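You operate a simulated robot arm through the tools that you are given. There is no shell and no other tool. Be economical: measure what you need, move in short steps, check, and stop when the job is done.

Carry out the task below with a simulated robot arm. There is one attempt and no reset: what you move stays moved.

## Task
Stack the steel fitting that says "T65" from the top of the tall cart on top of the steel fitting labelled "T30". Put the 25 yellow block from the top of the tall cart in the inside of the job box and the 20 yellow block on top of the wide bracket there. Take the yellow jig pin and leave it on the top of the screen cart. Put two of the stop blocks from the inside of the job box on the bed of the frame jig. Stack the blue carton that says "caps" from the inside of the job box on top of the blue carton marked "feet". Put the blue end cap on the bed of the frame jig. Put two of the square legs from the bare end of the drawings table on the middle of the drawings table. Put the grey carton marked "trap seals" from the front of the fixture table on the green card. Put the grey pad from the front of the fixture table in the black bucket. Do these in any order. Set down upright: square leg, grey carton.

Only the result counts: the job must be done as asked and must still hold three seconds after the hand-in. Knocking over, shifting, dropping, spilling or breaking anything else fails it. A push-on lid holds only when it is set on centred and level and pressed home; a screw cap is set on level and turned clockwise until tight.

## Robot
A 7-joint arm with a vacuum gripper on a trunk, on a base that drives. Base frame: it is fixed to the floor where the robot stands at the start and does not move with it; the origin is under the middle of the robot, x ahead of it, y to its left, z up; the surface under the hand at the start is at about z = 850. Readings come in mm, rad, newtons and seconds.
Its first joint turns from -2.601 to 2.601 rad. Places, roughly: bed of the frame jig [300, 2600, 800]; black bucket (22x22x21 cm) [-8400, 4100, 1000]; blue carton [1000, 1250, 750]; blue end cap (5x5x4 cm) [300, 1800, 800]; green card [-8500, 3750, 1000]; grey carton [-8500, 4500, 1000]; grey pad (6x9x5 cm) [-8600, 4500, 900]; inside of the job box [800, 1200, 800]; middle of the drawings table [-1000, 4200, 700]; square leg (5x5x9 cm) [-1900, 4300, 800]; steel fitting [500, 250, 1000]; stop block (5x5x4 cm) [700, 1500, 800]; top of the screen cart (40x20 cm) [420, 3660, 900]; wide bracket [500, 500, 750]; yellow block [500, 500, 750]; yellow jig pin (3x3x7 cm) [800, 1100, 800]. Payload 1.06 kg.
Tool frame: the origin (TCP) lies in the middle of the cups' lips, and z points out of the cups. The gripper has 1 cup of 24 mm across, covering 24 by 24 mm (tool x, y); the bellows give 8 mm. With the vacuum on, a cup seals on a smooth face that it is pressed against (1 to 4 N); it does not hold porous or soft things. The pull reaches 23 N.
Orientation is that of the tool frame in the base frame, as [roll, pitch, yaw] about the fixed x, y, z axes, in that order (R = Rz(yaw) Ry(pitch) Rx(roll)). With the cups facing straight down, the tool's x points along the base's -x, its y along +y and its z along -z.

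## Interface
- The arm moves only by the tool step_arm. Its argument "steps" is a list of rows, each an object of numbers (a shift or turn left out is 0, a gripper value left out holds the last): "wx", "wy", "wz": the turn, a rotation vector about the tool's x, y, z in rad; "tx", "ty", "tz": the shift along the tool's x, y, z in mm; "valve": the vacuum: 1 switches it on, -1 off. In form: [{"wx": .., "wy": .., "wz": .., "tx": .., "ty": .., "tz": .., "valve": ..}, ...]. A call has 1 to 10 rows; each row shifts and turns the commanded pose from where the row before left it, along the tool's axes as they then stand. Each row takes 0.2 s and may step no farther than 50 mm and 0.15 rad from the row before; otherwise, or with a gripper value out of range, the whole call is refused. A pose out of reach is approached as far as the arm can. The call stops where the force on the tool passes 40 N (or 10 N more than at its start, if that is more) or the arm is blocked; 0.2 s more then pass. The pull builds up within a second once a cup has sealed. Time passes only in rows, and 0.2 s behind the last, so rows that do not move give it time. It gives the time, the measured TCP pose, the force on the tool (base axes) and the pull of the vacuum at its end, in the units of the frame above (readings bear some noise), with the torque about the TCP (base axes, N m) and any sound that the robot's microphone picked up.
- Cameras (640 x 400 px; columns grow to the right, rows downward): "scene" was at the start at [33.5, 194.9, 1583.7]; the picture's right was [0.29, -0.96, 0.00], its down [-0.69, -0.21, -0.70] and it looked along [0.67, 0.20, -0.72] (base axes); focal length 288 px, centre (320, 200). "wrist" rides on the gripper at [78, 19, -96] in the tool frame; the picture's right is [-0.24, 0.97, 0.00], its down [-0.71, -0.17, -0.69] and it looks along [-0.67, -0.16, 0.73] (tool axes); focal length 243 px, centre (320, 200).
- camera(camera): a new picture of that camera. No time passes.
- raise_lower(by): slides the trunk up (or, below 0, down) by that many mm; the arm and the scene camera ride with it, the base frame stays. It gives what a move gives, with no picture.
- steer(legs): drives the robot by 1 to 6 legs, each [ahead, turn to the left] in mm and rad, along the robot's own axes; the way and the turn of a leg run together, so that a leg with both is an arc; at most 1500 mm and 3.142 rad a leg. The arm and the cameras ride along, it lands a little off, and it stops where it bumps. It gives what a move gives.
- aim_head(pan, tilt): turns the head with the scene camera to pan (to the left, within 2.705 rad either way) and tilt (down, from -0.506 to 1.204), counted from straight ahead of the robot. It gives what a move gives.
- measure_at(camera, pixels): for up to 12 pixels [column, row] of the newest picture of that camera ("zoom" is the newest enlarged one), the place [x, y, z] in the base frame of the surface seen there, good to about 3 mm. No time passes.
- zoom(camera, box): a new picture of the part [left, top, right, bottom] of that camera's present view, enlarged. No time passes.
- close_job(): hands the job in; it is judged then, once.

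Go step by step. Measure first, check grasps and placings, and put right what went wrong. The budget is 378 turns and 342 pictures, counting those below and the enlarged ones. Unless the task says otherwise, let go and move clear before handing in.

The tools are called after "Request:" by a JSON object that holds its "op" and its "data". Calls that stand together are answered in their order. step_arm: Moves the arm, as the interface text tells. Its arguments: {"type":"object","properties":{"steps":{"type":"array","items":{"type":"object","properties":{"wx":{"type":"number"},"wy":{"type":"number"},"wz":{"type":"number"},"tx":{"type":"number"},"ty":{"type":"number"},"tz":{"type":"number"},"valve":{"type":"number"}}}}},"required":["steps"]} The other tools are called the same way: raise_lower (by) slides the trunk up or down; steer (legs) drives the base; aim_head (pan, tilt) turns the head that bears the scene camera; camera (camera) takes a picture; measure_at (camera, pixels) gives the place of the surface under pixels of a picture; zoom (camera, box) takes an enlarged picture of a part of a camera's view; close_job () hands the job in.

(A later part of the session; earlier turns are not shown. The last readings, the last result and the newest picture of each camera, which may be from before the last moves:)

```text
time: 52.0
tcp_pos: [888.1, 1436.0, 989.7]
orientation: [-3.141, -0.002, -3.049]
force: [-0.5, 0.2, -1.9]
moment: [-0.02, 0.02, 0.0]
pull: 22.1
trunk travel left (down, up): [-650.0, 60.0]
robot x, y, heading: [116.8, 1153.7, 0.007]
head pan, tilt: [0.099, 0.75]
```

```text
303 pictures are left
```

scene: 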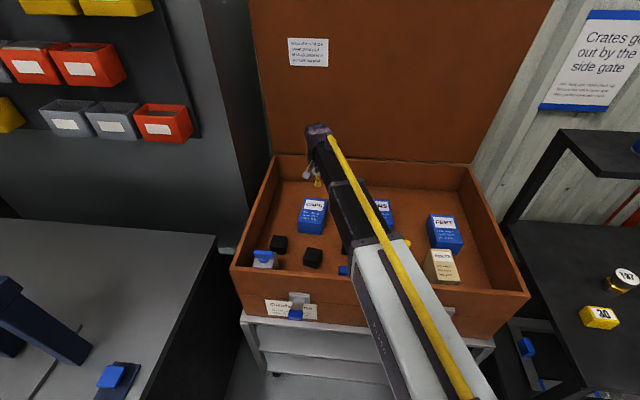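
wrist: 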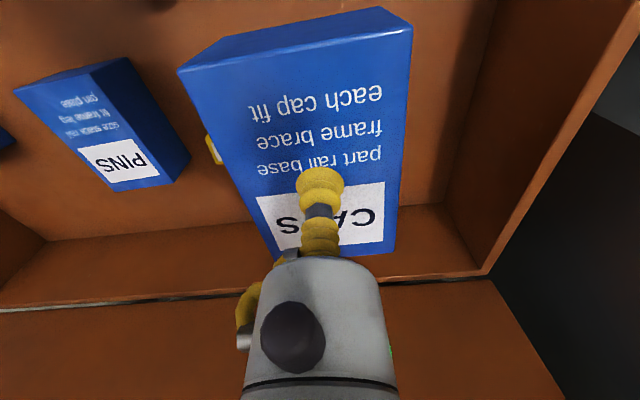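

Request:
{"op": "step_arm", "data": {"steps": [{"tx": 8, "ty": -45.5}, {"tx": 8, "ty": -45.5}, {"tx": 8, "ty": -45.5}, {"tx": 8, "ty": -45.5}, {"tx": 8, "ty": -45.5}, {"tx": 8, "ty": -45.5}, {"tx": 8, "ty": -45.5}, {"tx": 8, "ty": -45.5}, {"tx": 8, "ty": -45.5}, {"tx": 8, "ty": -45.5}]}}

Request:
{"op": "camera", "data": {"camera": "scene"}}

Request:
{"op": "camera", "data": {"camera": "wrist"}}

```text
time: 54.1
tcp_pos: [849.5, 973.9, 989.7]
orientation: [3.14, 0.001, -3.05]
force: [-0.7, -0.4, -2.9]
moment: [0.03, 0.06, 0.03]
pull: 22.7
trunk travel left (down, up): [-650.0, 60.0]
robot x, y, heading: [118.7, 1153.6, 0.002]
head pan, tilt: [0.099, 0.75]
```

```text
302 pictures are left
```

scene: 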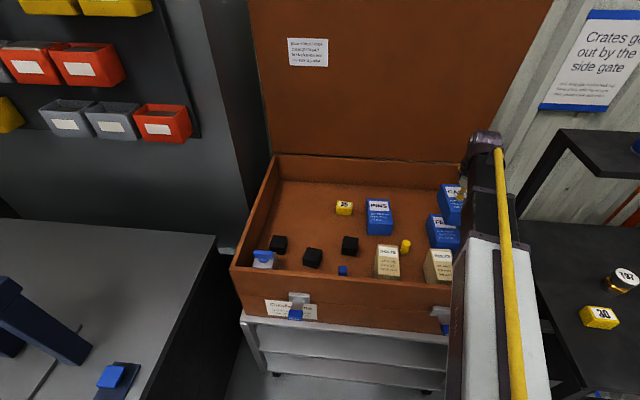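

```text
301 pictures are left
```

wrist: 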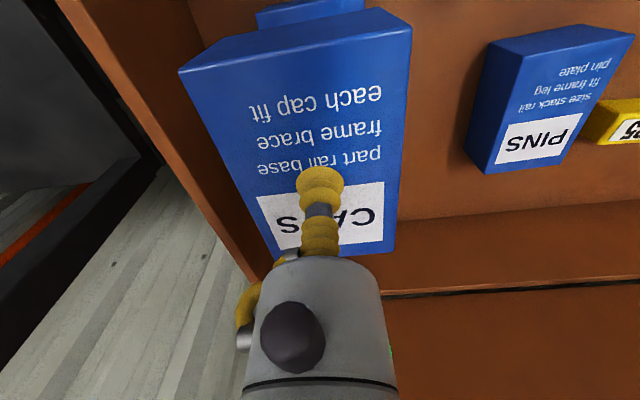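

Request:
{"op": "measure_at", "data": {"camera": "wrist", "pixels": [[184, 73], [408, 32], [393, 250], [270, 250], [258, 14], [363, 4]]}}

Request:
{"op": "step_arm", "data": {"steps": [{"tz": 35}, {"tz": 30}, {}]}}

Request:
{"op": "zoom", "data": {"camera": "scene", "box": [400, 170, 500, 270]}}

Request:
{"op": "camera", "data": {"camera": "wrist"}}

```text
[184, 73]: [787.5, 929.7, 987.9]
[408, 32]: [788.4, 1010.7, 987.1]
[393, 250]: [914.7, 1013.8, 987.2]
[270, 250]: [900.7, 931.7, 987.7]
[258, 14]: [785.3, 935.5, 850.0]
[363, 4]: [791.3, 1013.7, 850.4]
```

```text
time: 55.0
tcp_pos: [848.9, 974.7, 924.0]
orientation: [-3.141, 0.0, -3.05]
force: [1.2, 0.2, -1.7]
moment: [-0.03, 0.02, 0.0]
pull: 22.7
trunk travel left (down, up): [-650.0, 60.0]
robot x, y, heading: [118.6, 1154.8, -0.0]
head pan, tilt: [0.099, 0.75]
```

```text
4.00 times, centred on (450, 220) of scene
```

zoom: 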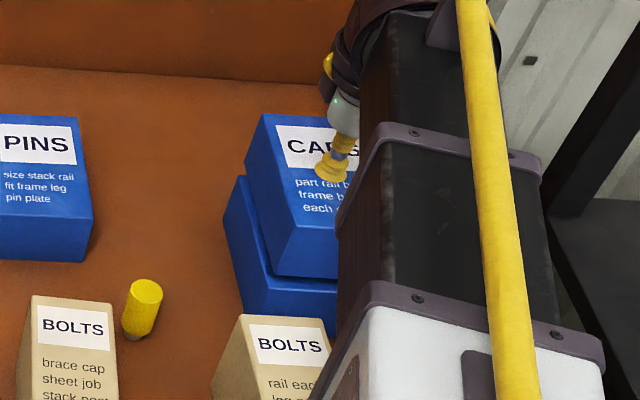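

```text
299 pictures are left
```

wrist: 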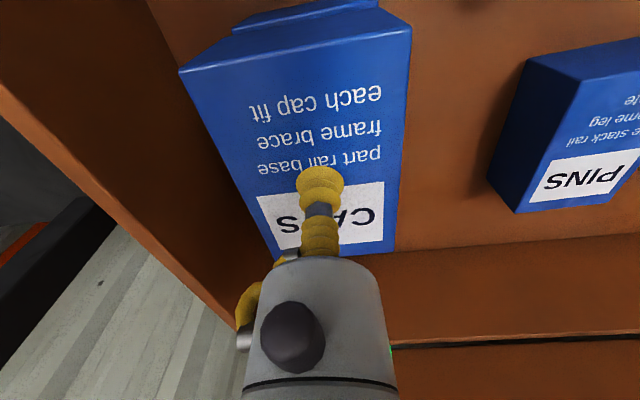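

CAPS sits over FEET within about 4 mm (corners 930–1011 vs 935–1014). I'll nudge +3 in y and lower.

Request:
{"op": "step_arm", "data": {"steps": [{"ty": 3, "tz": 8}, {"tz": 4}, {"tz": 2}, {}]}}

```text
time: 56.0
tcp_pos: [849.2, 977.5, 910.2]
orientation: [-3.141, 0.001, -3.051]
force: [0.6, -0.4, 4.5]
moment: [0.0, 0.02, -0.01]
pull: 22.8
trunk travel left (down, up): [-650.0, 60.0]
robot x, y, heading: [121.5, 1153.1, 0.003]
head pan, tilt: [0.099, 0.75]
```

Contact at 4.5 N. I'll release, rise and head for the yellow pin at about (761,1122).

Request:
{"op": "step_arm", "data": {"steps": [{"valve": -1}, {}, {}, {"tz": -5}, {"tz": -40}, {"tz": -45, "wz": 0.09}, {"tx": 30, "ty": 35}, {"tx": 30, "ty": 35}, {"tx": 28, "ty": 38}, {"ty": 38}]}}

Request:
{"op": "camera", "data": {"camera": "wrist"}}

Request:
{"op": "camera", "data": {"camera": "scene"}}

```text
time: 58.1
tcp_pos: [761.5, 1122.8, 1000.9]
orientation: [-3.141, 0.0, -3.141]
force: [0.6, 0.9, 0.1]
moment: [0.01, 0.01, 0.01]
pull: 0.1
trunk travel left (down, up): [-650.0, 60.0]
robot x, y, heading: [120.3, 1156.2, 0.005]
head pan, tilt: [0.099, 0.75]
```

```text
298 pictures are left
```

wrist: 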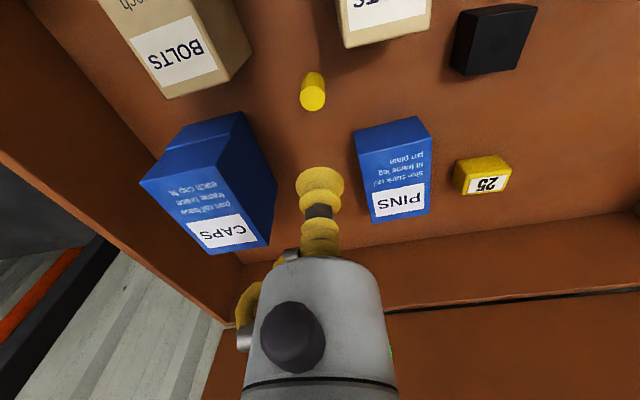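

```text
297 pictures are left
```

scene: 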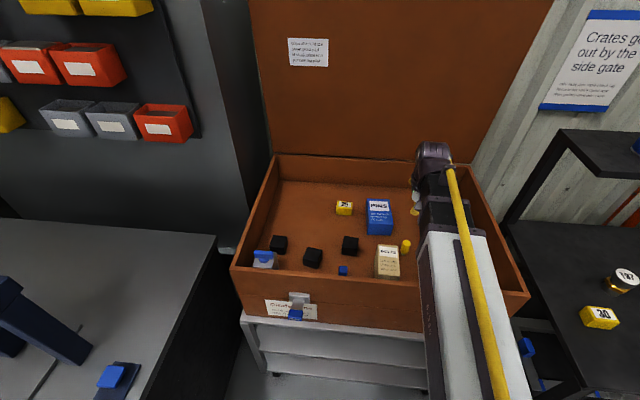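

CAPS is stacked on FEET. Now I'll measure the pin's top.

Request:
{"op": "zoom", "data": {"camera": "wrist", "box": [280, 50, 344, 130]}}

Request:
{"op": "measure_at", "data": {"camera": "wrist", "pixels": [[313, 98], [302, 97], [324, 97], [313, 88], [313, 108], [313, 75]]}}

```text
5.00 times, centred on (312, 90) of wrist
```

zoom: 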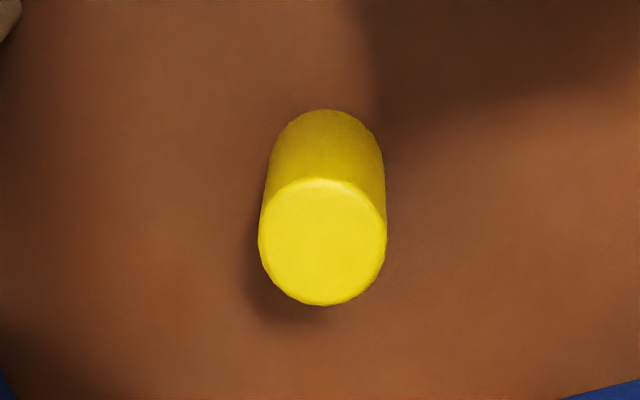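

```text
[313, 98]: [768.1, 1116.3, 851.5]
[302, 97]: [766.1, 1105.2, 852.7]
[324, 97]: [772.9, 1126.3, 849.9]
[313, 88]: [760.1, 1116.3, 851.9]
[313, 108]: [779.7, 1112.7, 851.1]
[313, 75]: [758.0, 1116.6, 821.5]
```

Pin centre is (769,1116), z 851, about 26 mm across. Descending precisely.

Request:
{"op": "step_arm", "data": {"steps": [{"tx": -7.5, "ty": -7, "tz": 40, "valve": -1}, {"tz": 45}, {"tz": 35}, {"tz": 15}, {}]}}

Request:
{"op": "camera", "data": {"camera": "wrist"}}

```text
time: 59.4
tcp_pos: [769.1, 1116.4, 865.0]
orientation: [-3.141, 0.0, -3.139]
force: [-0.5, -0.4, -0.2]
moment: [0.04, 0.03, -0.04]
pull: 0.1
trunk travel left (down, up): [-650.0, 60.0]
robot x, y, heading: [116.3, 1154.0, -0.003]
head pan, tilt: [0.099, 0.75]
```

```text
295 pictures are left
```

wrist: 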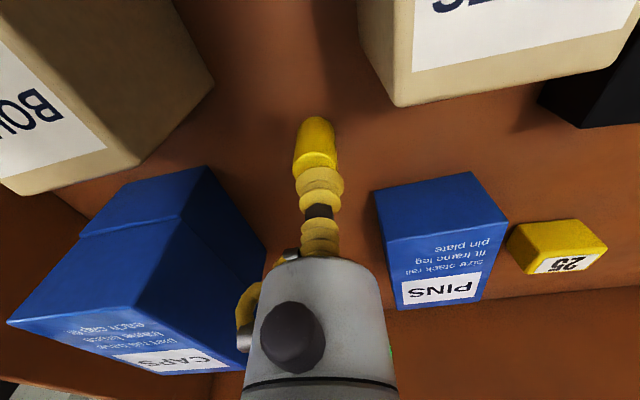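

Request:
{"op": "step_arm", "data": {"steps": [{"tz": 10, "valve": 1}, {"tz": 4}, {"tz": 2}, {}, {}, {}]}}

```text
time: 60.8
tcp_pos: [768.1, 1117.9, 849.8]
orientation: [-3.141, 0.002, -3.14]
force: [0.6, 0.0, 7.6]
moment: [-0.08, -0.07, -0.03]
pull: 22.5
trunk travel left (down, up): [-650.0, 60.0]
robot x, y, heading: [121.9, 1153.8, 0.004]
head pan, tilt: [0.099, 0.75]
```

Pin is held. I'll lift clear and look left and behind-left for the route.

Request:
{"op": "step_arm", "data": {"steps": [{"tz": -10}, {"tz": -45}, {"tz": -45}, {"tz": -45}, {"tz": -45}, {"tz": -45}, {"tx": 40}, {"tx": 40}]}}

Request:
{"op": "aim_head", "data": {"pan": 1.6, "tilt": 0.45}}

Request:
{"op": "camera", "data": {"camera": "scene"}}

```text
time: 62.5
tcp_pos: [688.4, 1116.5, 1083.9]
orientation: [3.141, 0.0, -3.139]
force: [-0.1, 0.0, -0.5]
moment: [-0.02, 0.02, 0.0]
pull: 22.2
trunk travel left (down, up): [-650.0, 60.0]
robot x, y, heading: [116.4, 1153.9, 0.005]
head pan, tilt: [0.099, 0.75]
```

```text
time: 64.2
tcp_pos: [688.9, 1117.0, 1083.5]
orientation: [3.14, -0.001, -3.141]
force: [0.2, 0.1, -1.5]
moment: [0.01, -0.01, 0.0]
pull: 23.0
trunk travel left (down, up): [-650.0, 60.0]
robot x, y, heading: [121.4, 1156.4, 0.006]
head pan, tilt: [1.6, 0.45]
```

```text
294 pictures are left
```

scene: 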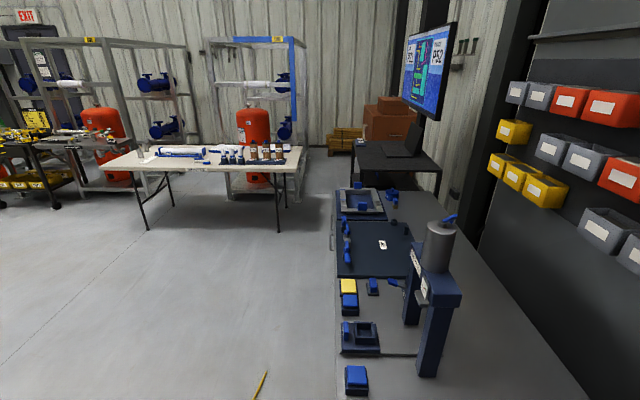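

Request:
{"op": "measure_at", "data": {"camera": "scene", "pixels": [[336, 360], [331, 193], [398, 165], [362, 155], [438, 172], [275, 230], [149, 228], [262, 375], [265, 180], [383, 245], [300, 155], [375, 172]]}}

Request:
{"op": "zoom", "data": {"camera": "scene", "box": [320, 110, 480, 210]}}

Request:
{"op": "zoom", "data": {"camera": "scene", "box": [320, 180, 480, 400]}}

Request:
{"op": "zoom", "data": {"camera": "scene", "box": [90, 130, 310, 240]}}

```text
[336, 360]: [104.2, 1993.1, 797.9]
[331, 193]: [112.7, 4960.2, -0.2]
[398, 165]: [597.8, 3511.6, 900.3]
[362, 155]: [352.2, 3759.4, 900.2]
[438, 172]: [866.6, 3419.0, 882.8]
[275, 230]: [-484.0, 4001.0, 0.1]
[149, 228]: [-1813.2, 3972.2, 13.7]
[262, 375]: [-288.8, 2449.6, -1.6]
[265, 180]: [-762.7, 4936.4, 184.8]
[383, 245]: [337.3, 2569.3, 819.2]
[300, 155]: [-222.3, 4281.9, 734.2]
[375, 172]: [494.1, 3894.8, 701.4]
```

```text
4.00 times, centred on (400, 160) of scene
```

zoom: 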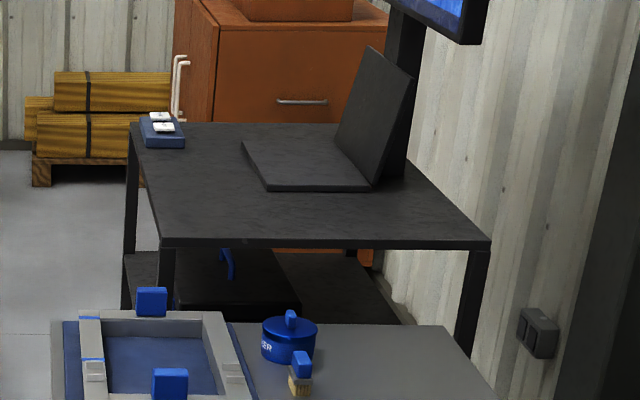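

```text
1.82 times, centred on (400, 290) of scene
```

zoom: 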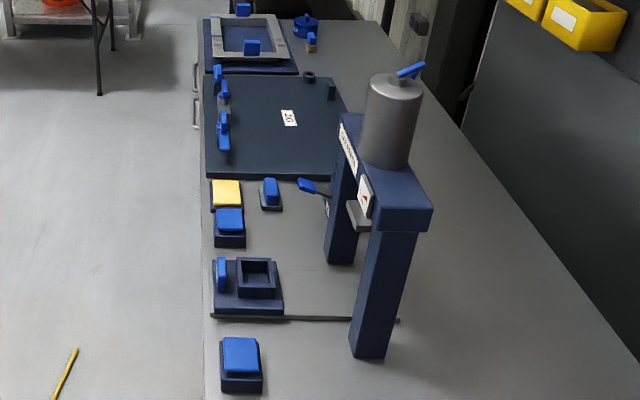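

```text
2.91 times, centred on (200, 185) of scene
```

zoom: 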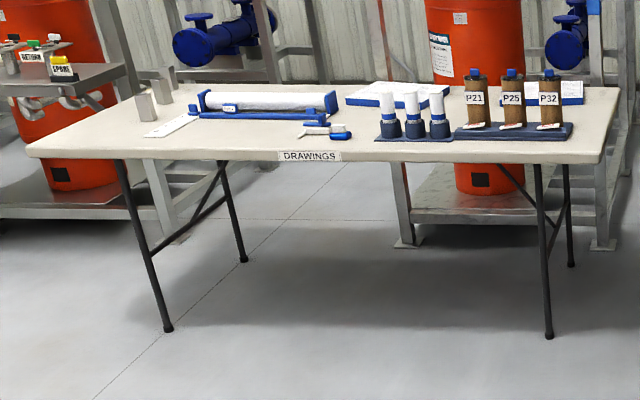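

The pin goes to the screen cart (z 900). I want to know where the yellow floor cable runs before driving; I'll look further back-left and down.

Request:
{"op": "aim_head", "data": {"pan": 2.2, "tilt": 0.8}}

Request:
{"op": "camera", "data": {"camera": "scene"}}

```text
time: 65.2
tcp_pos: [688.5, 1116.8, 1084.3]
orientation: [3.141, 0.001, -3.139]
force: [-0.2, 0.0, -1.1]
moment: [-0.02, 0.0, 0.0]
pull: 22.9
trunk travel left (down, up): [-650.0, 60.0]
robot x, y, heading: [117.9, 1152.1, 0.009]
head pan, tilt: [2.201, 0.799]
```

```text
290 pictures are left
```

scene: 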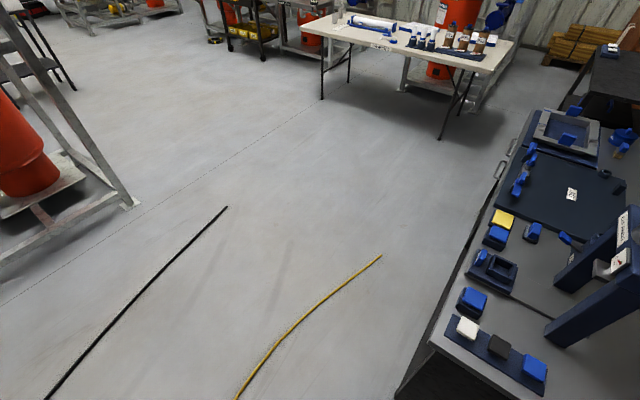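

Request:
{"op": "measure_at", "data": {"camera": "scene", "pixels": [[381, 256], [300, 320], [240, 392], [227, 208], [140, 290], [50, 392], [440, 345], [560, 380], [470, 300], [467, 328], [498, 347], [536, 368]]}}

Request:
{"op": "aim_head", "data": {"pan": 2.6, "tilt": 1.0}}

Request:
{"op": "camera", "data": {"camera": "scene"}}

```text
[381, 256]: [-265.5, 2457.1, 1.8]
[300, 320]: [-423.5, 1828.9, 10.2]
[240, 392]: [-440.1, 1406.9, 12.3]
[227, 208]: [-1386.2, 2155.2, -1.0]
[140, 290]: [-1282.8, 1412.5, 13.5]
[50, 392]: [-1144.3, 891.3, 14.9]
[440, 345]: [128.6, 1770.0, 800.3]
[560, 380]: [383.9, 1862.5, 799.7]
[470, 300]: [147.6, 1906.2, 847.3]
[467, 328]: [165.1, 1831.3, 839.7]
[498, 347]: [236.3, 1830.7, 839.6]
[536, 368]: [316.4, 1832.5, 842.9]
```

```text
time: 66.0
tcp_pos: [687.9, 1116.9, 1084.2]
orientation: [-3.14, -0.001, -3.14]
force: [0.0, -0.4, -0.6]
moment: [-0.02, 0.0, 0.0]
pull: 23.0
trunk travel left (down, up): [-650.0, 60.0]
robot x, y, heading: [117.0, 1154.4, 0.004]
head pan, tilt: [2.601, 1.0]
```

```text
289 pictures are left
```

scene: 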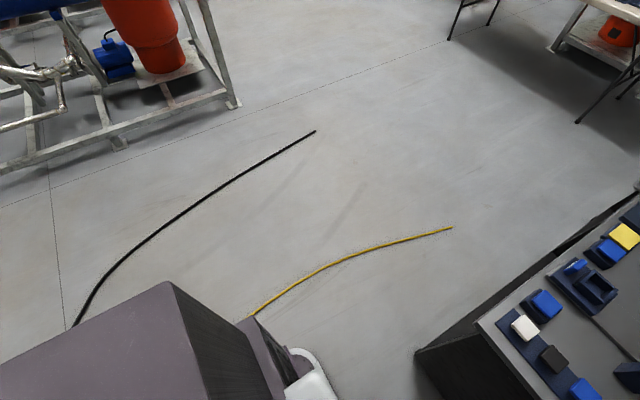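

Request:
{"op": "measure_at", "data": {"camera": "scene", "pixels": [[252, 313], [310, 385], [292, 350], [330, 395], [75, 325], [170, 285], [451, 228]]}}

Request:
{"op": "aim_head", "data": {"pan": -2.6, "tilt": 0.9}}

Request:
{"op": "camera", "data": {"camera": "scene"}}

```text
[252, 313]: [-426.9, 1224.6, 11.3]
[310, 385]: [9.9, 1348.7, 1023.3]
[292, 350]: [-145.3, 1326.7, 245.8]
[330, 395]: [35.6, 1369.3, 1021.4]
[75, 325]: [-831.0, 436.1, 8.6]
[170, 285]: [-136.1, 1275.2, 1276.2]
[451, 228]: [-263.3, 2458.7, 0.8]
```

```text
time: 70.1
tcp_pos: [687.8, 1117.4, 1083.9]
orientation: [-3.14, 0.0, -3.14]
force: [-0.4, -0.6, -0.7]
moment: [-0.02, 0.03, 0.0]
pull: 23.0
trunk travel left (down, up): [-650.0, 60.0]
robot x, y, heading: [119.0, 1157.0, 0.0]
head pan, tilt: [-2.601, 0.901]
```

```text
288 pictures are left
```

scene: 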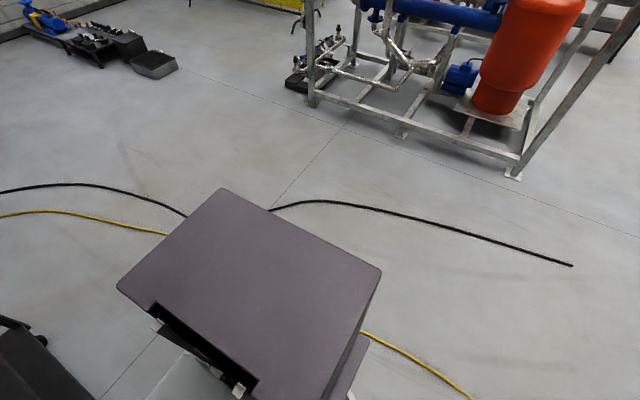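

The cables run all around the start area, lie flat and must be crossed in any case. I'll back out, turn and drive to about (-300,3550), facing the screen cart.

Request:
{"op": "steer", "data": {"legs": [[-740, 0], [0, 1.571], [1250, 0], [0, -0.27], [1190, 0], [0, -1.301]]}}

Request:
{"op": "aim_head", "data": {"pan": 0.0, "tilt": 0.75}}

Request:
{"op": "camera", "data": {"camera": "scene"}}

Request:
{"op": "camera", "data": {"camera": "wrist"}}

```text
time: 93.7
tcp_pos: [310.6, 3491.9, 1083.7]
orientation: [-3.141, 0.0, 3.102]
force: [0.0, -0.4, 0.8]
moment: [0.01, -0.02, 0.04]
pull: 0.1
trunk travel left (down, up): [-650.0, 60.0]
robot x, y, heading: [-256.6, 3557.0, -0.04]
head pan, tilt: [-2.601, 0.901]
```

```text
time: 96.0
tcp_pos: [312.0, 3492.5, 1084.6]
orientation: [3.141, 0.001, 3.101]
force: [-0.1, -0.2, 0.5]
moment: [0.0, -0.03, 0.03]
pull: 0.0
trunk travel left (down, up): [-650.0, 60.0]
robot x, y, heading: [-254.1, 3556.0, -0.041]
head pan, tilt: [0.0, 0.75]
```

```text
287 pictures are left
```

scene: 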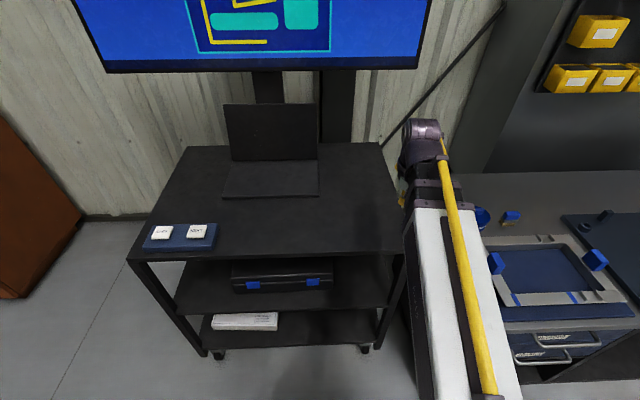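

```text
286 pictures are left
```

wrist: 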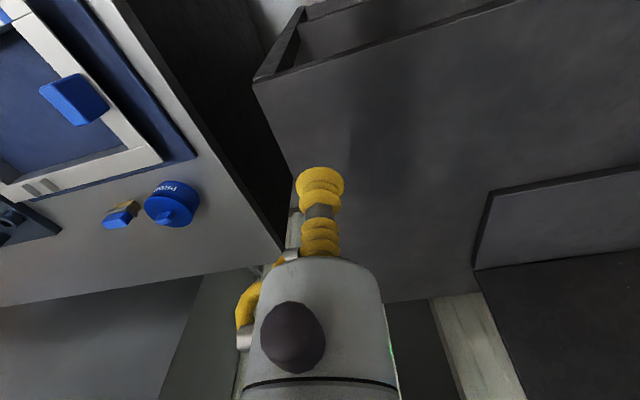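

The pull reads 0.1 and the wrist picture shows an empty cup at (320,180): the pin was lost on the drive. I'll search the floor along the route.

Request:
{"op": "aim_head", "data": {"pan": -1.6, "tilt": 0.6}}

Request:
{"op": "camera", "data": {"camera": "scene"}}

Request:
{"op": "aim_head", "data": {"pan": -2.4, "tilt": 0.6}}

Request:
{"op": "camera", "data": {"camera": "scene"}}

```text
time: 97.7
tcp_pos: [311.4, 3492.3, 1084.5]
orientation: [-3.14, 0.0, 3.101]
force: [-0.4, -0.5, 0.1]
moment: [0.0, -0.03, -0.01]
pull: 0.1
trunk travel left (down, up): [-650.0, 60.0]
robot x, y, heading: [-252.2, 3556.6, -0.04]
head pan, tilt: [-1.6, 0.6]
```

```text
285 pictures are left
```

scene: 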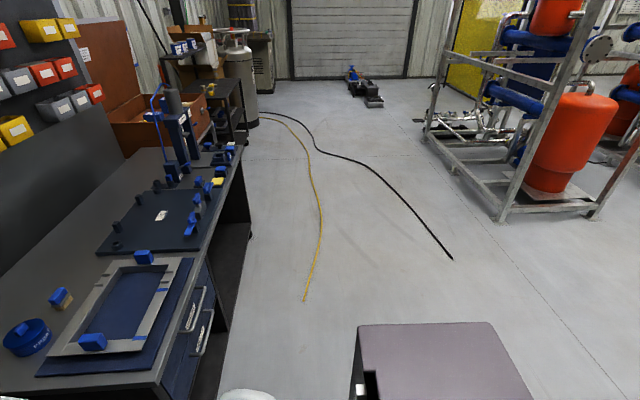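

```text
time: 98.8
tcp_pos: [312.1, 3491.6, 1084.3]
orientation: [-3.141, 0.001, 3.1]
force: [0.5, 1.0, 1.1]
moment: [0.01, 0.0, 0.0]
pull: 0.0
trunk travel left (down, up): [-650.0, 60.0]
robot x, y, heading: [-255.6, 3556.4, -0.044]
head pan, tilt: [-2.4, 0.6]
```

```text
284 pictures are left
```

scene: 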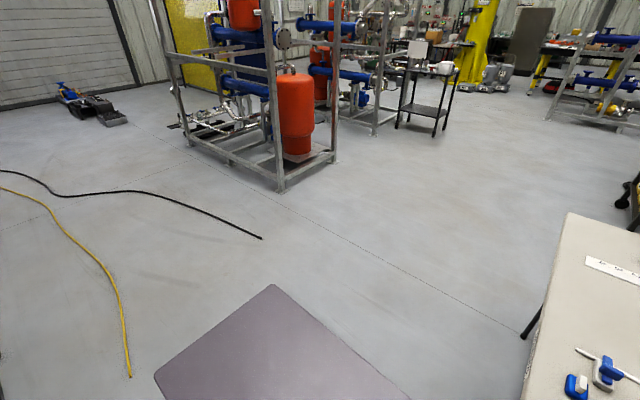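

Request:
{"op": "aim_head", "data": {"pan": -1.6, "tilt": 0.6}}

Request:
{"op": "zoom", "data": {"camera": "scene", "box": [210, 80, 370, 180]}}

Request:
{"op": "zoom", "data": {"camera": "scene", "box": [210, 170, 450, 320]}}

Request:
{"op": "zoom", "data": {"camera": "scene", "box": [100, 60, 260, 180]}}

```text
time: 99.9
tcp_pos: [311.7, 3493.3, 1084.2]
orientation: [3.141, 0.0, 3.1]
force: [-0.1, 0.0, 0.2]
moment: [0.04, 0.02, -0.02]
pull: 0.1
trunk travel left (down, up): [-650.0, 60.0]
robot x, y, heading: [-259.3, 3556.0, -0.037]
head pan, tilt: [-1.6, 0.6]
```

```text
4.00 times, centred on (290, 130) of scene
```

zoom: 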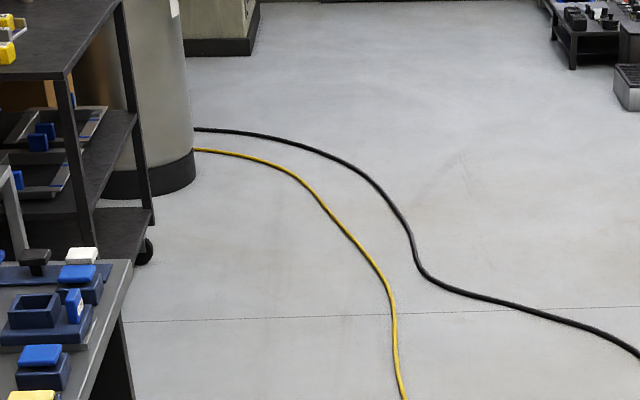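

```text
2.67 times, centred on (330, 245) of scene
```

zoom: 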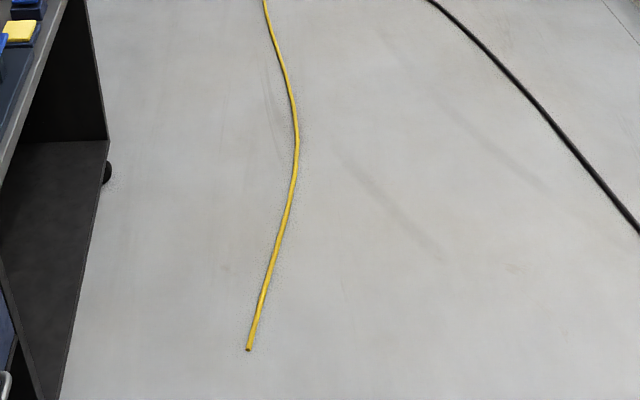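

```text
3.33 times, centred on (180, 120) of scene
```

zoom: 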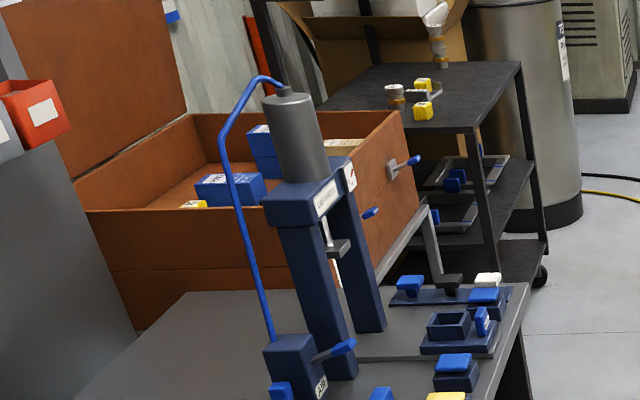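

No pin visible on the floor from here; the area in front of the job cart is hidden by the bench. I'll drive back along the lane and look there.

Request:
{"op": "steer", "data": {"legs": [[0, -1.8], [1190, 0], [0, 0.27]]}}

Request:
{"op": "aim_head", "data": {"pan": 0.5, "tilt": 0.6}}

Request:
{"op": "camera", "data": {"camera": "scene"}}

```text
time: 103.0
tcp_pos: [-6.1, 3043.1, 1081.5]
orientation: [-3.082, 0.009, 1.981]
force: [-0.9, 0.8, 0.4]
moment: [0.0, 0.05, 0.0]
pull: 0.1
trunk travel left (down, up): [-650.0, 60.0]
robot x, y, heading: [-249.3, 3545.1, -1.144]
head pan, tilt: [-1.6, 0.6]
stopped in leg 1: the robot was blocked; the commanded pose is now the measured one
```

```text
time: 105.0
tcp_pos: [-13.6, 3038.1, 1081.6]
orientation: [-3.085, 0.005, 1.977]
force: [0.5, -0.1, -0.1]
moment: [0.01, 0.04, 0.02]
pull: 0.0
trunk travel left (down, up): [-650.0, 60.0]
robot x, y, heading: [-254.4, 3547.8, -1.15]
head pan, tilt: [0.499, 0.6]
```

```text
280 pictures are left
```

scene: 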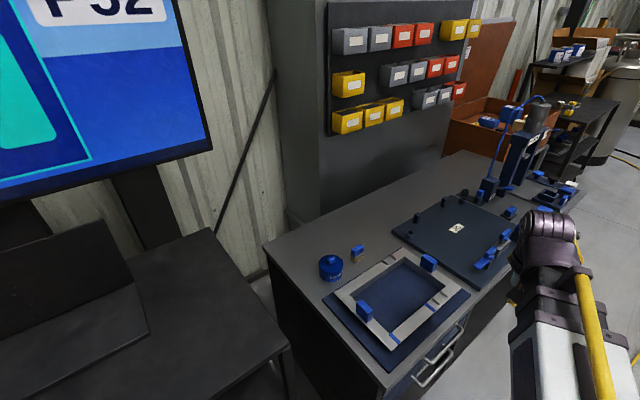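

The turn was blocked at heading -1.15. I'll look behind on both sides to find what the robot touches.

Request:
{"op": "aim_head", "data": {"pan": 2.7, "tilt": 0.9}}

Request:
{"op": "camera", "data": {"camera": "scene"}}

Request:
{"op": "camera", "data": {"camera": "wrist"}}

Request:
{"op": "aim_head", "data": {"pan": -2.5, "tilt": 0.9}}

Request:
{"op": "camera", "data": {"camera": "scene"}}

```text
time: 107.1
tcp_pos: [-13.0, 3038.0, 1080.3]
orientation: [-3.086, 0.004, 1.975]
force: [0.4, 0.7, 0.0]
moment: [-0.01, -0.03, 0.0]
pull: 0.0
trunk travel left (down, up): [-650.0, 60.0]
robot x, y, heading: [-258.8, 3554.0, -1.146]
head pan, tilt: [2.7, 0.901]
```

```text
279 pictures are left
```

scene: 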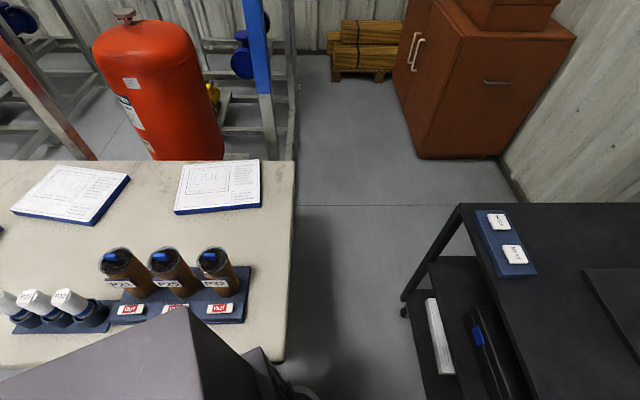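

```text
278 pictures are left
```

wrist: 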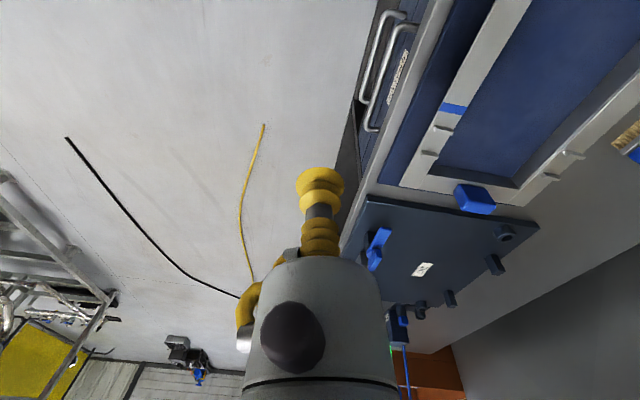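

```text
time: 111.2
tcp_pos: [-13.7, 3040.1, 1080.6]
orientation: [-3.085, 0.005, 1.976]
force: [-0.5, -1.0, 0.5]
moment: [0.0, -0.03, -0.02]
pull: 0.0
trunk travel left (down, up): [-650.0, 60.0]
robot x, y, heading: [-257.0, 3548.8, -1.145]
head pan, tilt: [-2.499, 0.901]
```

```text
277 pictures are left
```

scene: 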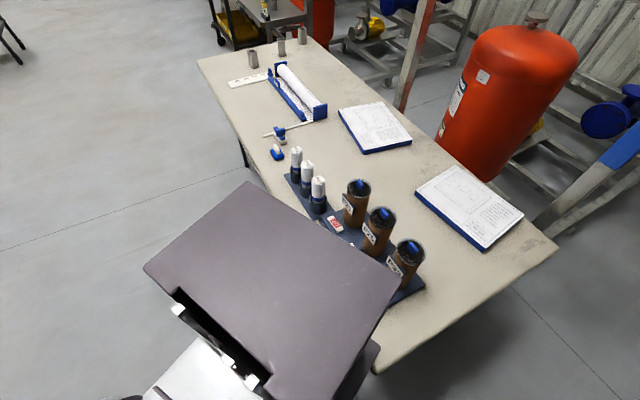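

The robot's rear housing meets the drawings table edge; the bottles still stand. I'll measure the housing and table edge to plan the way off.

Request:
{"op": "measure_at", "data": {"camera": "scene", "pixels": [[145, 266], [248, 184], [398, 275], [370, 330], [380, 370], [400, 345], [555, 240], [198, 62], [275, 160], [330, 240], [380, 300], [244, 145]]}}

Request:
{"op": "zoom", "data": {"camera": "scene", "box": [240, 130, 440, 330]}}

```text
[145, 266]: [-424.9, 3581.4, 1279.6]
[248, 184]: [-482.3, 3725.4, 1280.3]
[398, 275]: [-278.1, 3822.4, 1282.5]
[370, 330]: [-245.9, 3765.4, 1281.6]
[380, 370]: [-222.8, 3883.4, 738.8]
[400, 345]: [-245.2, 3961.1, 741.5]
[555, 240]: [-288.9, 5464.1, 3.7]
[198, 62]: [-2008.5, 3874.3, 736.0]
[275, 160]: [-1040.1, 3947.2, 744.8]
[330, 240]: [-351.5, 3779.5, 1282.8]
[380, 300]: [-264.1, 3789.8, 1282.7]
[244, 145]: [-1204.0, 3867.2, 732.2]
```

```text
2.00 times, centred on (340, 230) of scene
```

zoom: 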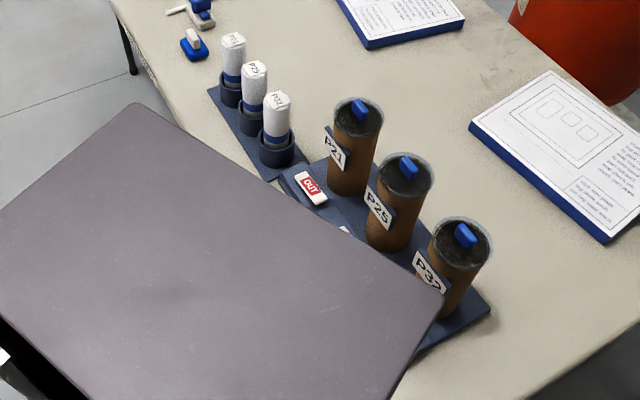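

The rear-left corner reached the table edge (y≈3875). I'll turn back slightly, roll forward off it, then turn and drive south.

Request:
{"op": "steer", "data": {"legs": [[0, 0.1], [110, 0], [0, -0.8], [1150, 0], [0, 0.27]]}}

Request:
{"op": "aim_head", "data": {"pan": 0.5, "tilt": 0.6}}

Request:
{"op": "camera", "data": {"camera": "scene"}}

```text
time: 112.3
tcp_pos: [26.5, 3078.9, 1088.3]
orientation: [-3.087, 0.023, 2.073]
force: [-0.2, 0.8, -0.7]
moment: [0.03, 0.01, -0.04]
pull: 0.1
trunk travel left (down, up): [-650.0, 60.0]
robot x, y, heading: [-258.7, 3544.2, -1.06]
head pan, tilt: [-2.499, 0.901]
stopped in leg 1: the robot was blocked; the commanded pose is now the measured one
```

```text
time: 114.9
tcp_pos: [27.9, 3077.1, 1086.7]
orientation: [-3.085, 0.02, 2.071]
force: [-0.4, 0.7, 0.0]
moment: [-0.02, -0.01, -0.01]
pull: 0.0
trunk travel left (down, up): [-650.0, 60.0]
robot x, y, heading: [-260.2, 3542.8, -1.066]
head pan, tilt: [0.499, 0.6]
```

```text
275 pictures are left
```

scene: 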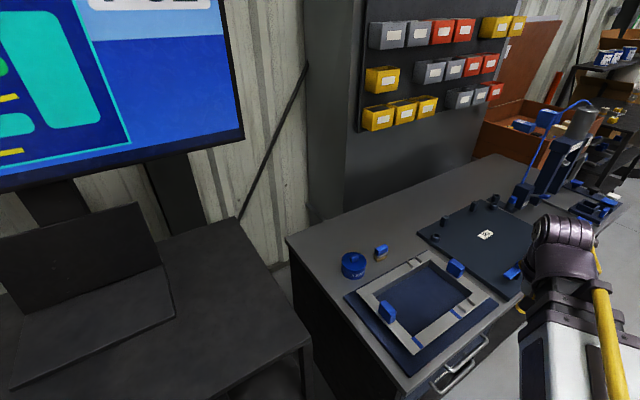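

Request:
{"op": "steer", "data": {"legs": [[110, 0]]}}

Request:
{"op": "aim_head", "data": {"pan": -0.3, "tilt": 1.1}}

Request:
{"op": "camera", "data": {"camera": "scene"}}

```text
time: 116.1
tcp_pos: [83.4, 2981.5, 1086.6]
orientation: [-3.084, 0.021, 2.075]
force: [0.5, 0.0, 0.6]
moment: [-0.01, 0.0, -0.02]
pull: 0.0
trunk travel left (down, up): [-650.0, 60.0]
robot x, y, heading: [-204.1, 3453.8, -1.064]
head pan, tilt: [0.499, 0.6]
```

```text
time: 117.2
tcp_pos: [83.0, 2982.2, 1086.3]
orientation: [-3.083, 0.021, 2.074]
force: [-1.0, -0.4, -1.2]
moment: [0.0, -0.01, 0.01]
pull: 0.0
trunk travel left (down, up): [-650.0, 60.0]
robot x, y, heading: [-200.7, 3450.0, -1.058]
head pan, tilt: [-0.3, 1.1]
```

```text
274 pictures are left
```

scene: 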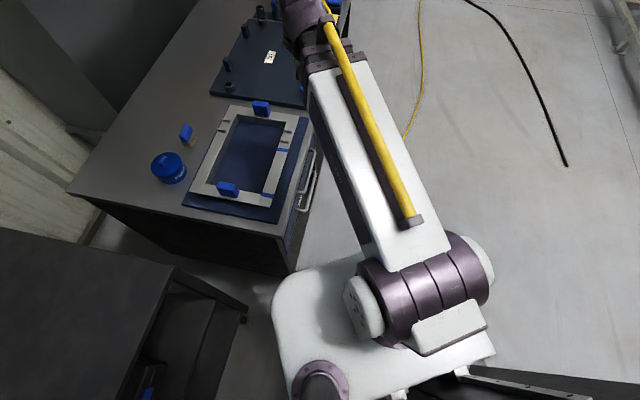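

Forward motion freed it. Now I'll turn right and drive south.

Request:
{"op": "steer", "data": {"legs": [[0, -0.78], [1150, 0], [0, 0.27]]}}

Request:
{"op": "aim_head", "data": {"pan": 0.5, "tilt": 0.6}}

Request:
{"op": "camera", "data": {"camera": "scene"}}

```text
time: 126.0
tcp_pos: [-499.0, 1800.1, 1086.7]
orientation: [-3.084, 0.021, 1.554]
force: [0.2, -0.6, 0.0]
moment: [-0.01, 0.04, 0.04]
pull: 0.1
trunk travel left (down, up): [-650.0, 60.0]
robot x, y, heading: [-513.6, 2348.1, -1.577]
head pan, tilt: [-0.3, 1.1]
```

```text
time: 127.1
tcp_pos: [-499.4, 1799.6, 1088.0]
orientation: [-3.084, 0.021, 1.555]
force: [0.5, -0.7, 0.1]
moment: [0.01, -0.01, 0.03]
pull: 0.1
trunk travel left (down, up): [-650.0, 60.0]
robot x, y, heading: [-515.2, 2344.9, -1.576]
head pan, tilt: [0.499, 0.6]
```

```text
273 pictures are left
```

scene: 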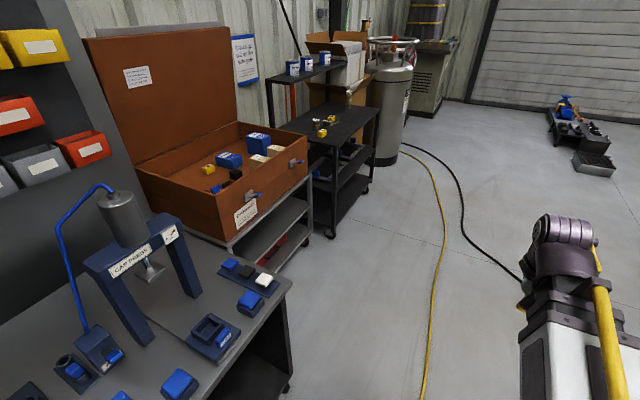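

Request:
{"op": "zoom", "data": {"camera": "scene", "box": [230, 150, 430, 350]}}

Request:
{"op": "zoom", "data": {"camera": "scene", "box": [150, 100, 350, 250]}}

Request:
{"op": "zoom", "data": {"camera": "scene", "box": [380, 130, 640, 300]}}

```text
2.00 times, centred on (330, 250) of scene
```

zoom: 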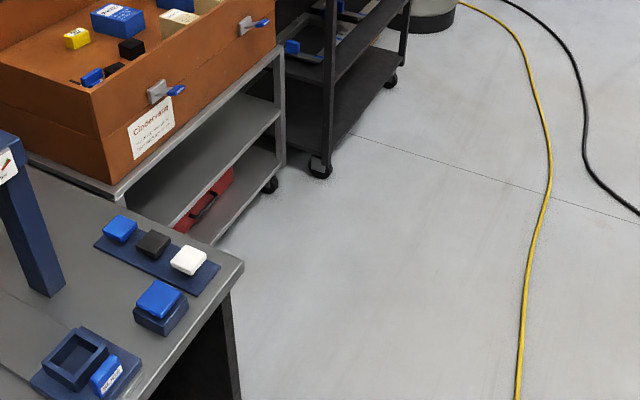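

```text
2.67 times, centred on (250, 175) of scene
```

zoom: 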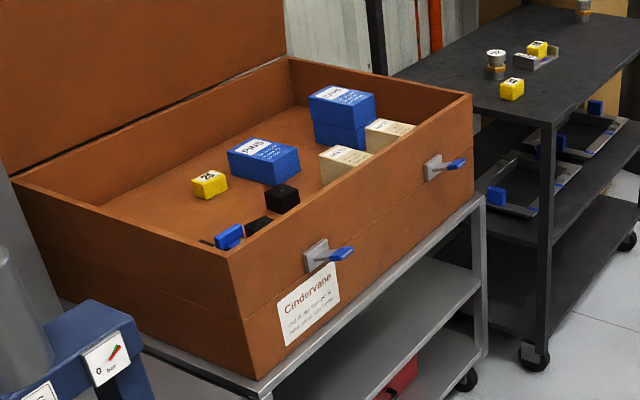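

```text
2.35 times, centred on (510, 215) of scene
```

zoom: 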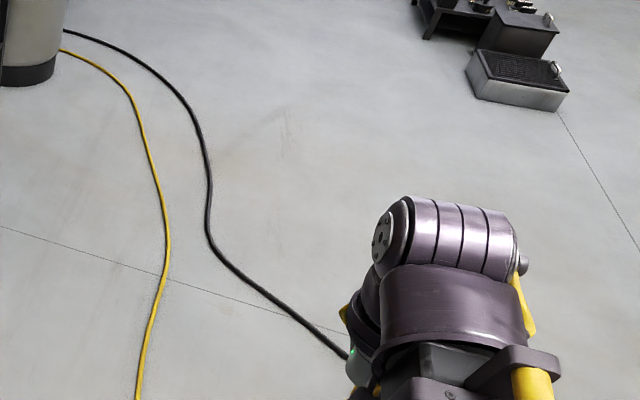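

The pin isn't visible on the open floor; it may be inside the box behind the BOLTS cartons. Since I'm next to the bench, I'll measure the bench items (cap strip around (250,275), press legs, caps) for the end-cap job first.

Request:
{"op": "measure_at", "data": {"camera": "scene", "pixels": [[140, 335], [193, 290], [118, 200], [105, 255], [170, 228], [231, 263], [246, 270], [265, 279], [250, 298], [180, 382], [205, 330], [290, 285]]}}

Request:
{"op": "zoom", "data": {"camera": "scene", "box": [0, 170, 300, 400]}}

```text
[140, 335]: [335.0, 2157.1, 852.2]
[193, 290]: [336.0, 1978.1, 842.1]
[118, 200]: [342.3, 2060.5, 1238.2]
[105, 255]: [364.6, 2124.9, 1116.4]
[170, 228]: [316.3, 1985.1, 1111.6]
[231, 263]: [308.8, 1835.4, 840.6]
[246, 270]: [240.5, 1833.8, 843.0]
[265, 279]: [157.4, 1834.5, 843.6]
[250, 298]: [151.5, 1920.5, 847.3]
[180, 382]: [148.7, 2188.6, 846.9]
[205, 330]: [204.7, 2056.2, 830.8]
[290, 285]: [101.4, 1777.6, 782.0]
```

```text
1.74 times, centred on (150, 285) of scene
```

zoom: 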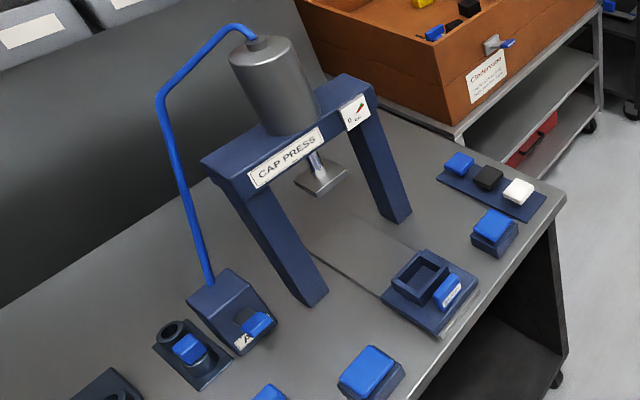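

The blue end cap matches the one at (309,1835,840) on the strip; the press stands at x≥316, y 1978–2160. I'll drive to about (-430,2050) facing the bench, from which both cap and bed are in reach.

Request:
{"op": "steer", "data": {"legs": [[295, 0], [0, 1.571], [80, 0]]}}

Request:
{"op": "aim_head", "data": {"pan": 0.0, "tilt": 0.75}}

Request:
{"op": "camera", "data": {"camera": "scene"}}

Request:
{"op": "camera", "data": {"camera": "wrist"}}

```text
time: 133.6
tcp_pos: [111.7, 2071.0, 1086.4]
orientation: [-3.084, 0.019, 3.126]
force: [0.3, 0.1, -0.6]
moment: [0.0, -0.01, -0.01]
pull: 0.1
trunk travel left (down, up): [-650.0, 60.0]
robot x, y, heading: [-439.4, 2057.1, -0.006]
head pan, tilt: [0.499, 0.6]
```

```text
time: 134.6
tcp_pos: [111.0, 2071.5, 1086.0]
orientation: [-3.085, 0.022, 3.126]
force: [0.8, -0.1, -0.6]
moment: [-0.01, -0.01, -0.01]
pull: 0.0
trunk travel left (down, up): [-650.0, 60.0]
robot x, y, heading: [-436.0, 2050.3, -0.007]
head pan, tilt: [0.0, 0.75]
```

```text
268 pictures are left
```

scene: 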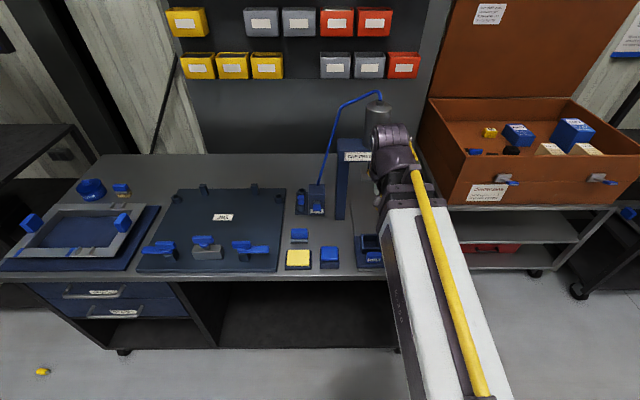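

```text
267 pictures are left
```

wrist: 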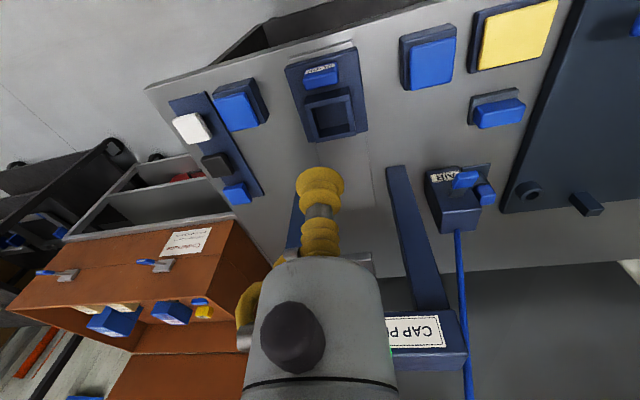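

The yellow pin is on the floor at pixel (42,371). I'll measure it and the bed and cap.

Request:
{"op": "measure_at", "data": {"camera": "scene", "pixels": [[42, 371], [38, 372], [47, 371], [222, 217], [170, 268], [275, 268], [185, 192], [280, 192], [205, 245], [160, 250], [250, 248], [300, 260]]}}

Request:
{"op": "zoom", "data": {"camera": "scene", "box": [130, 170, 360, 290]}}

Request:
{"op": "zoom", "data": {"camera": "wrist", "box": [140, 60, 380, 210]}}

Request:
{"op": "zoom", "data": {"camera": "scene", "box": [10, 350, 80, 394]}}

```text
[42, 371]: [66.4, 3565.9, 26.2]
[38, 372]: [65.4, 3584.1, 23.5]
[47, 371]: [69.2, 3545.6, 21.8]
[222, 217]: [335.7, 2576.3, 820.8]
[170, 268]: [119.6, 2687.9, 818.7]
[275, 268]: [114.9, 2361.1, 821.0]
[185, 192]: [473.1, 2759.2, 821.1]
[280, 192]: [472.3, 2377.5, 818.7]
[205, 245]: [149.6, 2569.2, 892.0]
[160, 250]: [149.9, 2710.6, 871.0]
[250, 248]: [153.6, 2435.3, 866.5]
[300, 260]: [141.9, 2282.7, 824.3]
```

```text
2.78 times, centred on (245, 230) of scene
```

zoom: 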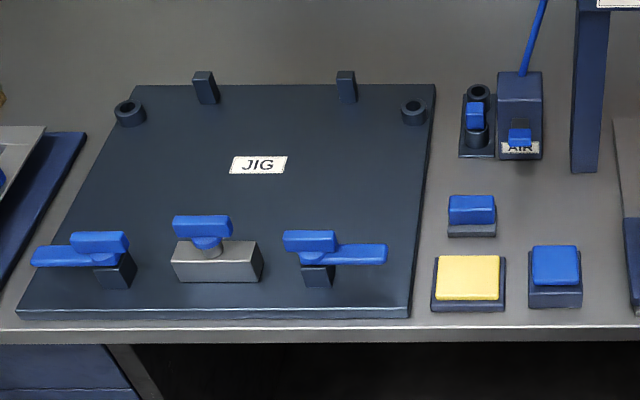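

```text
2.67 times, centred on (260, 135) of wrist
```

zoom: 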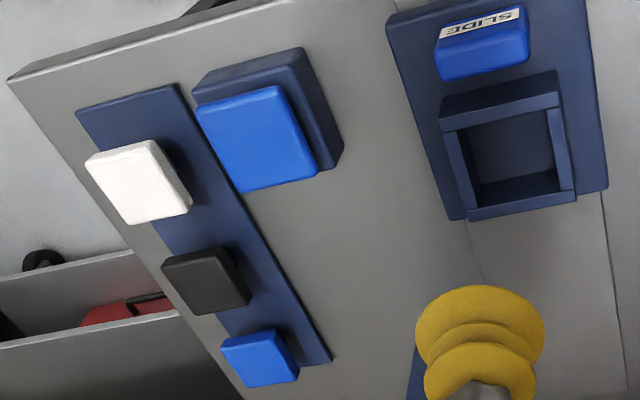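

```text
9.09 times, centred on (45, 372) of scene
```

zoom: 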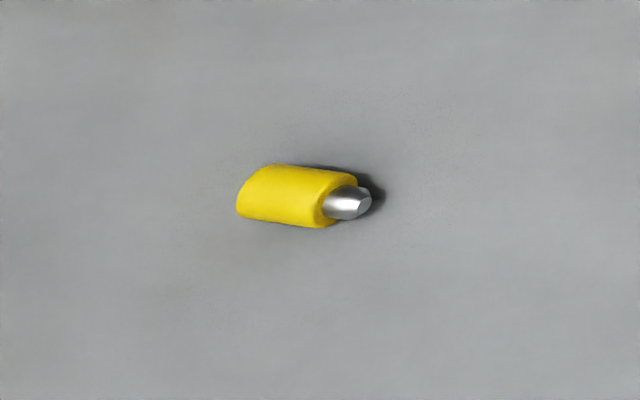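

The pin lies on its side at (67,3566); I'll fetch it later. Now I'll square the tool and go over the blue end cap at about (309,1835).

Request:
{"op": "step_arm", "data": {"steps": [{"wx": -0.0575, "wy": 0.022, "wz": -0.0156}, {"ty": -45}, {"ty": -45}, {"ty": -45}, {"ty": -45}, {"ty": -45}, {"tx": -40, "ty": -10, "tz": 20}, {"tx": -40, "tz": 25}, {"tx": -40, "tz": 25}, {}]}}

Request:
{"op": "camera", "data": {"camera": "wrist"}}

```text
time: 136.8
tcp_pos: [230.1, 1834.4, 1016.3]
orientation: [3.14, -0.002, -3.142]
force: [-0.5, 0.0, 0.0]
moment: [0.03, 0.01, 0.03]
pull: 0.1
trunk travel left (down, up): [-650.0, 60.0]
robot x, y, heading: [-439.0, 2052.2, -0.003]
head pan, tilt: [0.0, 0.75]
```

```text
263 pictures are left
```

wrist: 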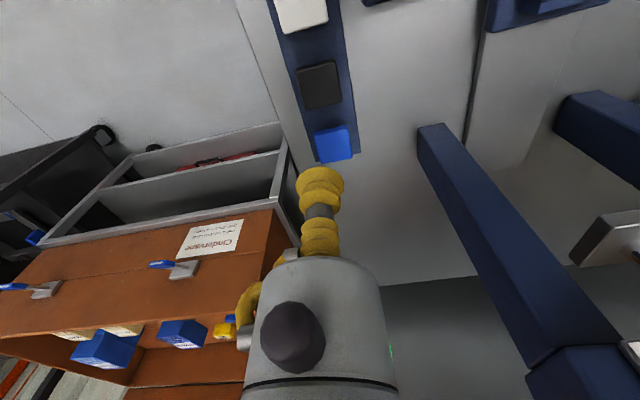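

Request:
{"op": "zoom", "data": {"camera": "wrist", "box": [270, 50, 390, 190]}}

Request:
{"op": "measure_at", "data": {"camera": "wrist", "pixels": [[333, 146], [318, 138], [348, 130], [350, 157], [322, 160], [318, 90], [300, 40]]}}

```text
2.86 times, centred on (330, 120) of wrist
```

zoom: 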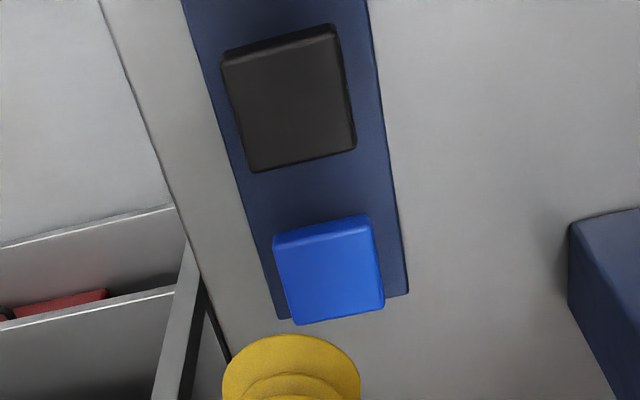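

```text
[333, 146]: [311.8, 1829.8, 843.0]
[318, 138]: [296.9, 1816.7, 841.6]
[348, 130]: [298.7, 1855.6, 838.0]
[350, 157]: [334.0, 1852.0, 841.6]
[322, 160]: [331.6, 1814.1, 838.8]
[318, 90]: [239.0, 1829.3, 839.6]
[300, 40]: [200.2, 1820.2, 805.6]
```

Cap centre is (315,1834,842). Descending on it.

Request:
{"op": "step_arm", "data": {"steps": [{"tx": -42, "tz": 20}, {"tx": -42.5, "tz": 20}, {"tz": 45}, {"tz": 45}, {"tz": 30}, {"tz": 10, "valve": 1}, {"tz": 4}, {"tz": 2}, {}, {}]}}

```text
time: 139.0
tcp_pos: [314.7, 1835.6, 840.6]
orientation: [3.141, -0.002, 3.139]
force: [1.6, 1.2, 8.4]
moment: [0.01, -0.06, 0.02]
pull: 22.6
trunk travel left (down, up): [-650.0, 60.0]
robot x, y, heading: [-439.3, 2054.5, -0.003]
head pan, tilt: [0.0, 0.75]
```

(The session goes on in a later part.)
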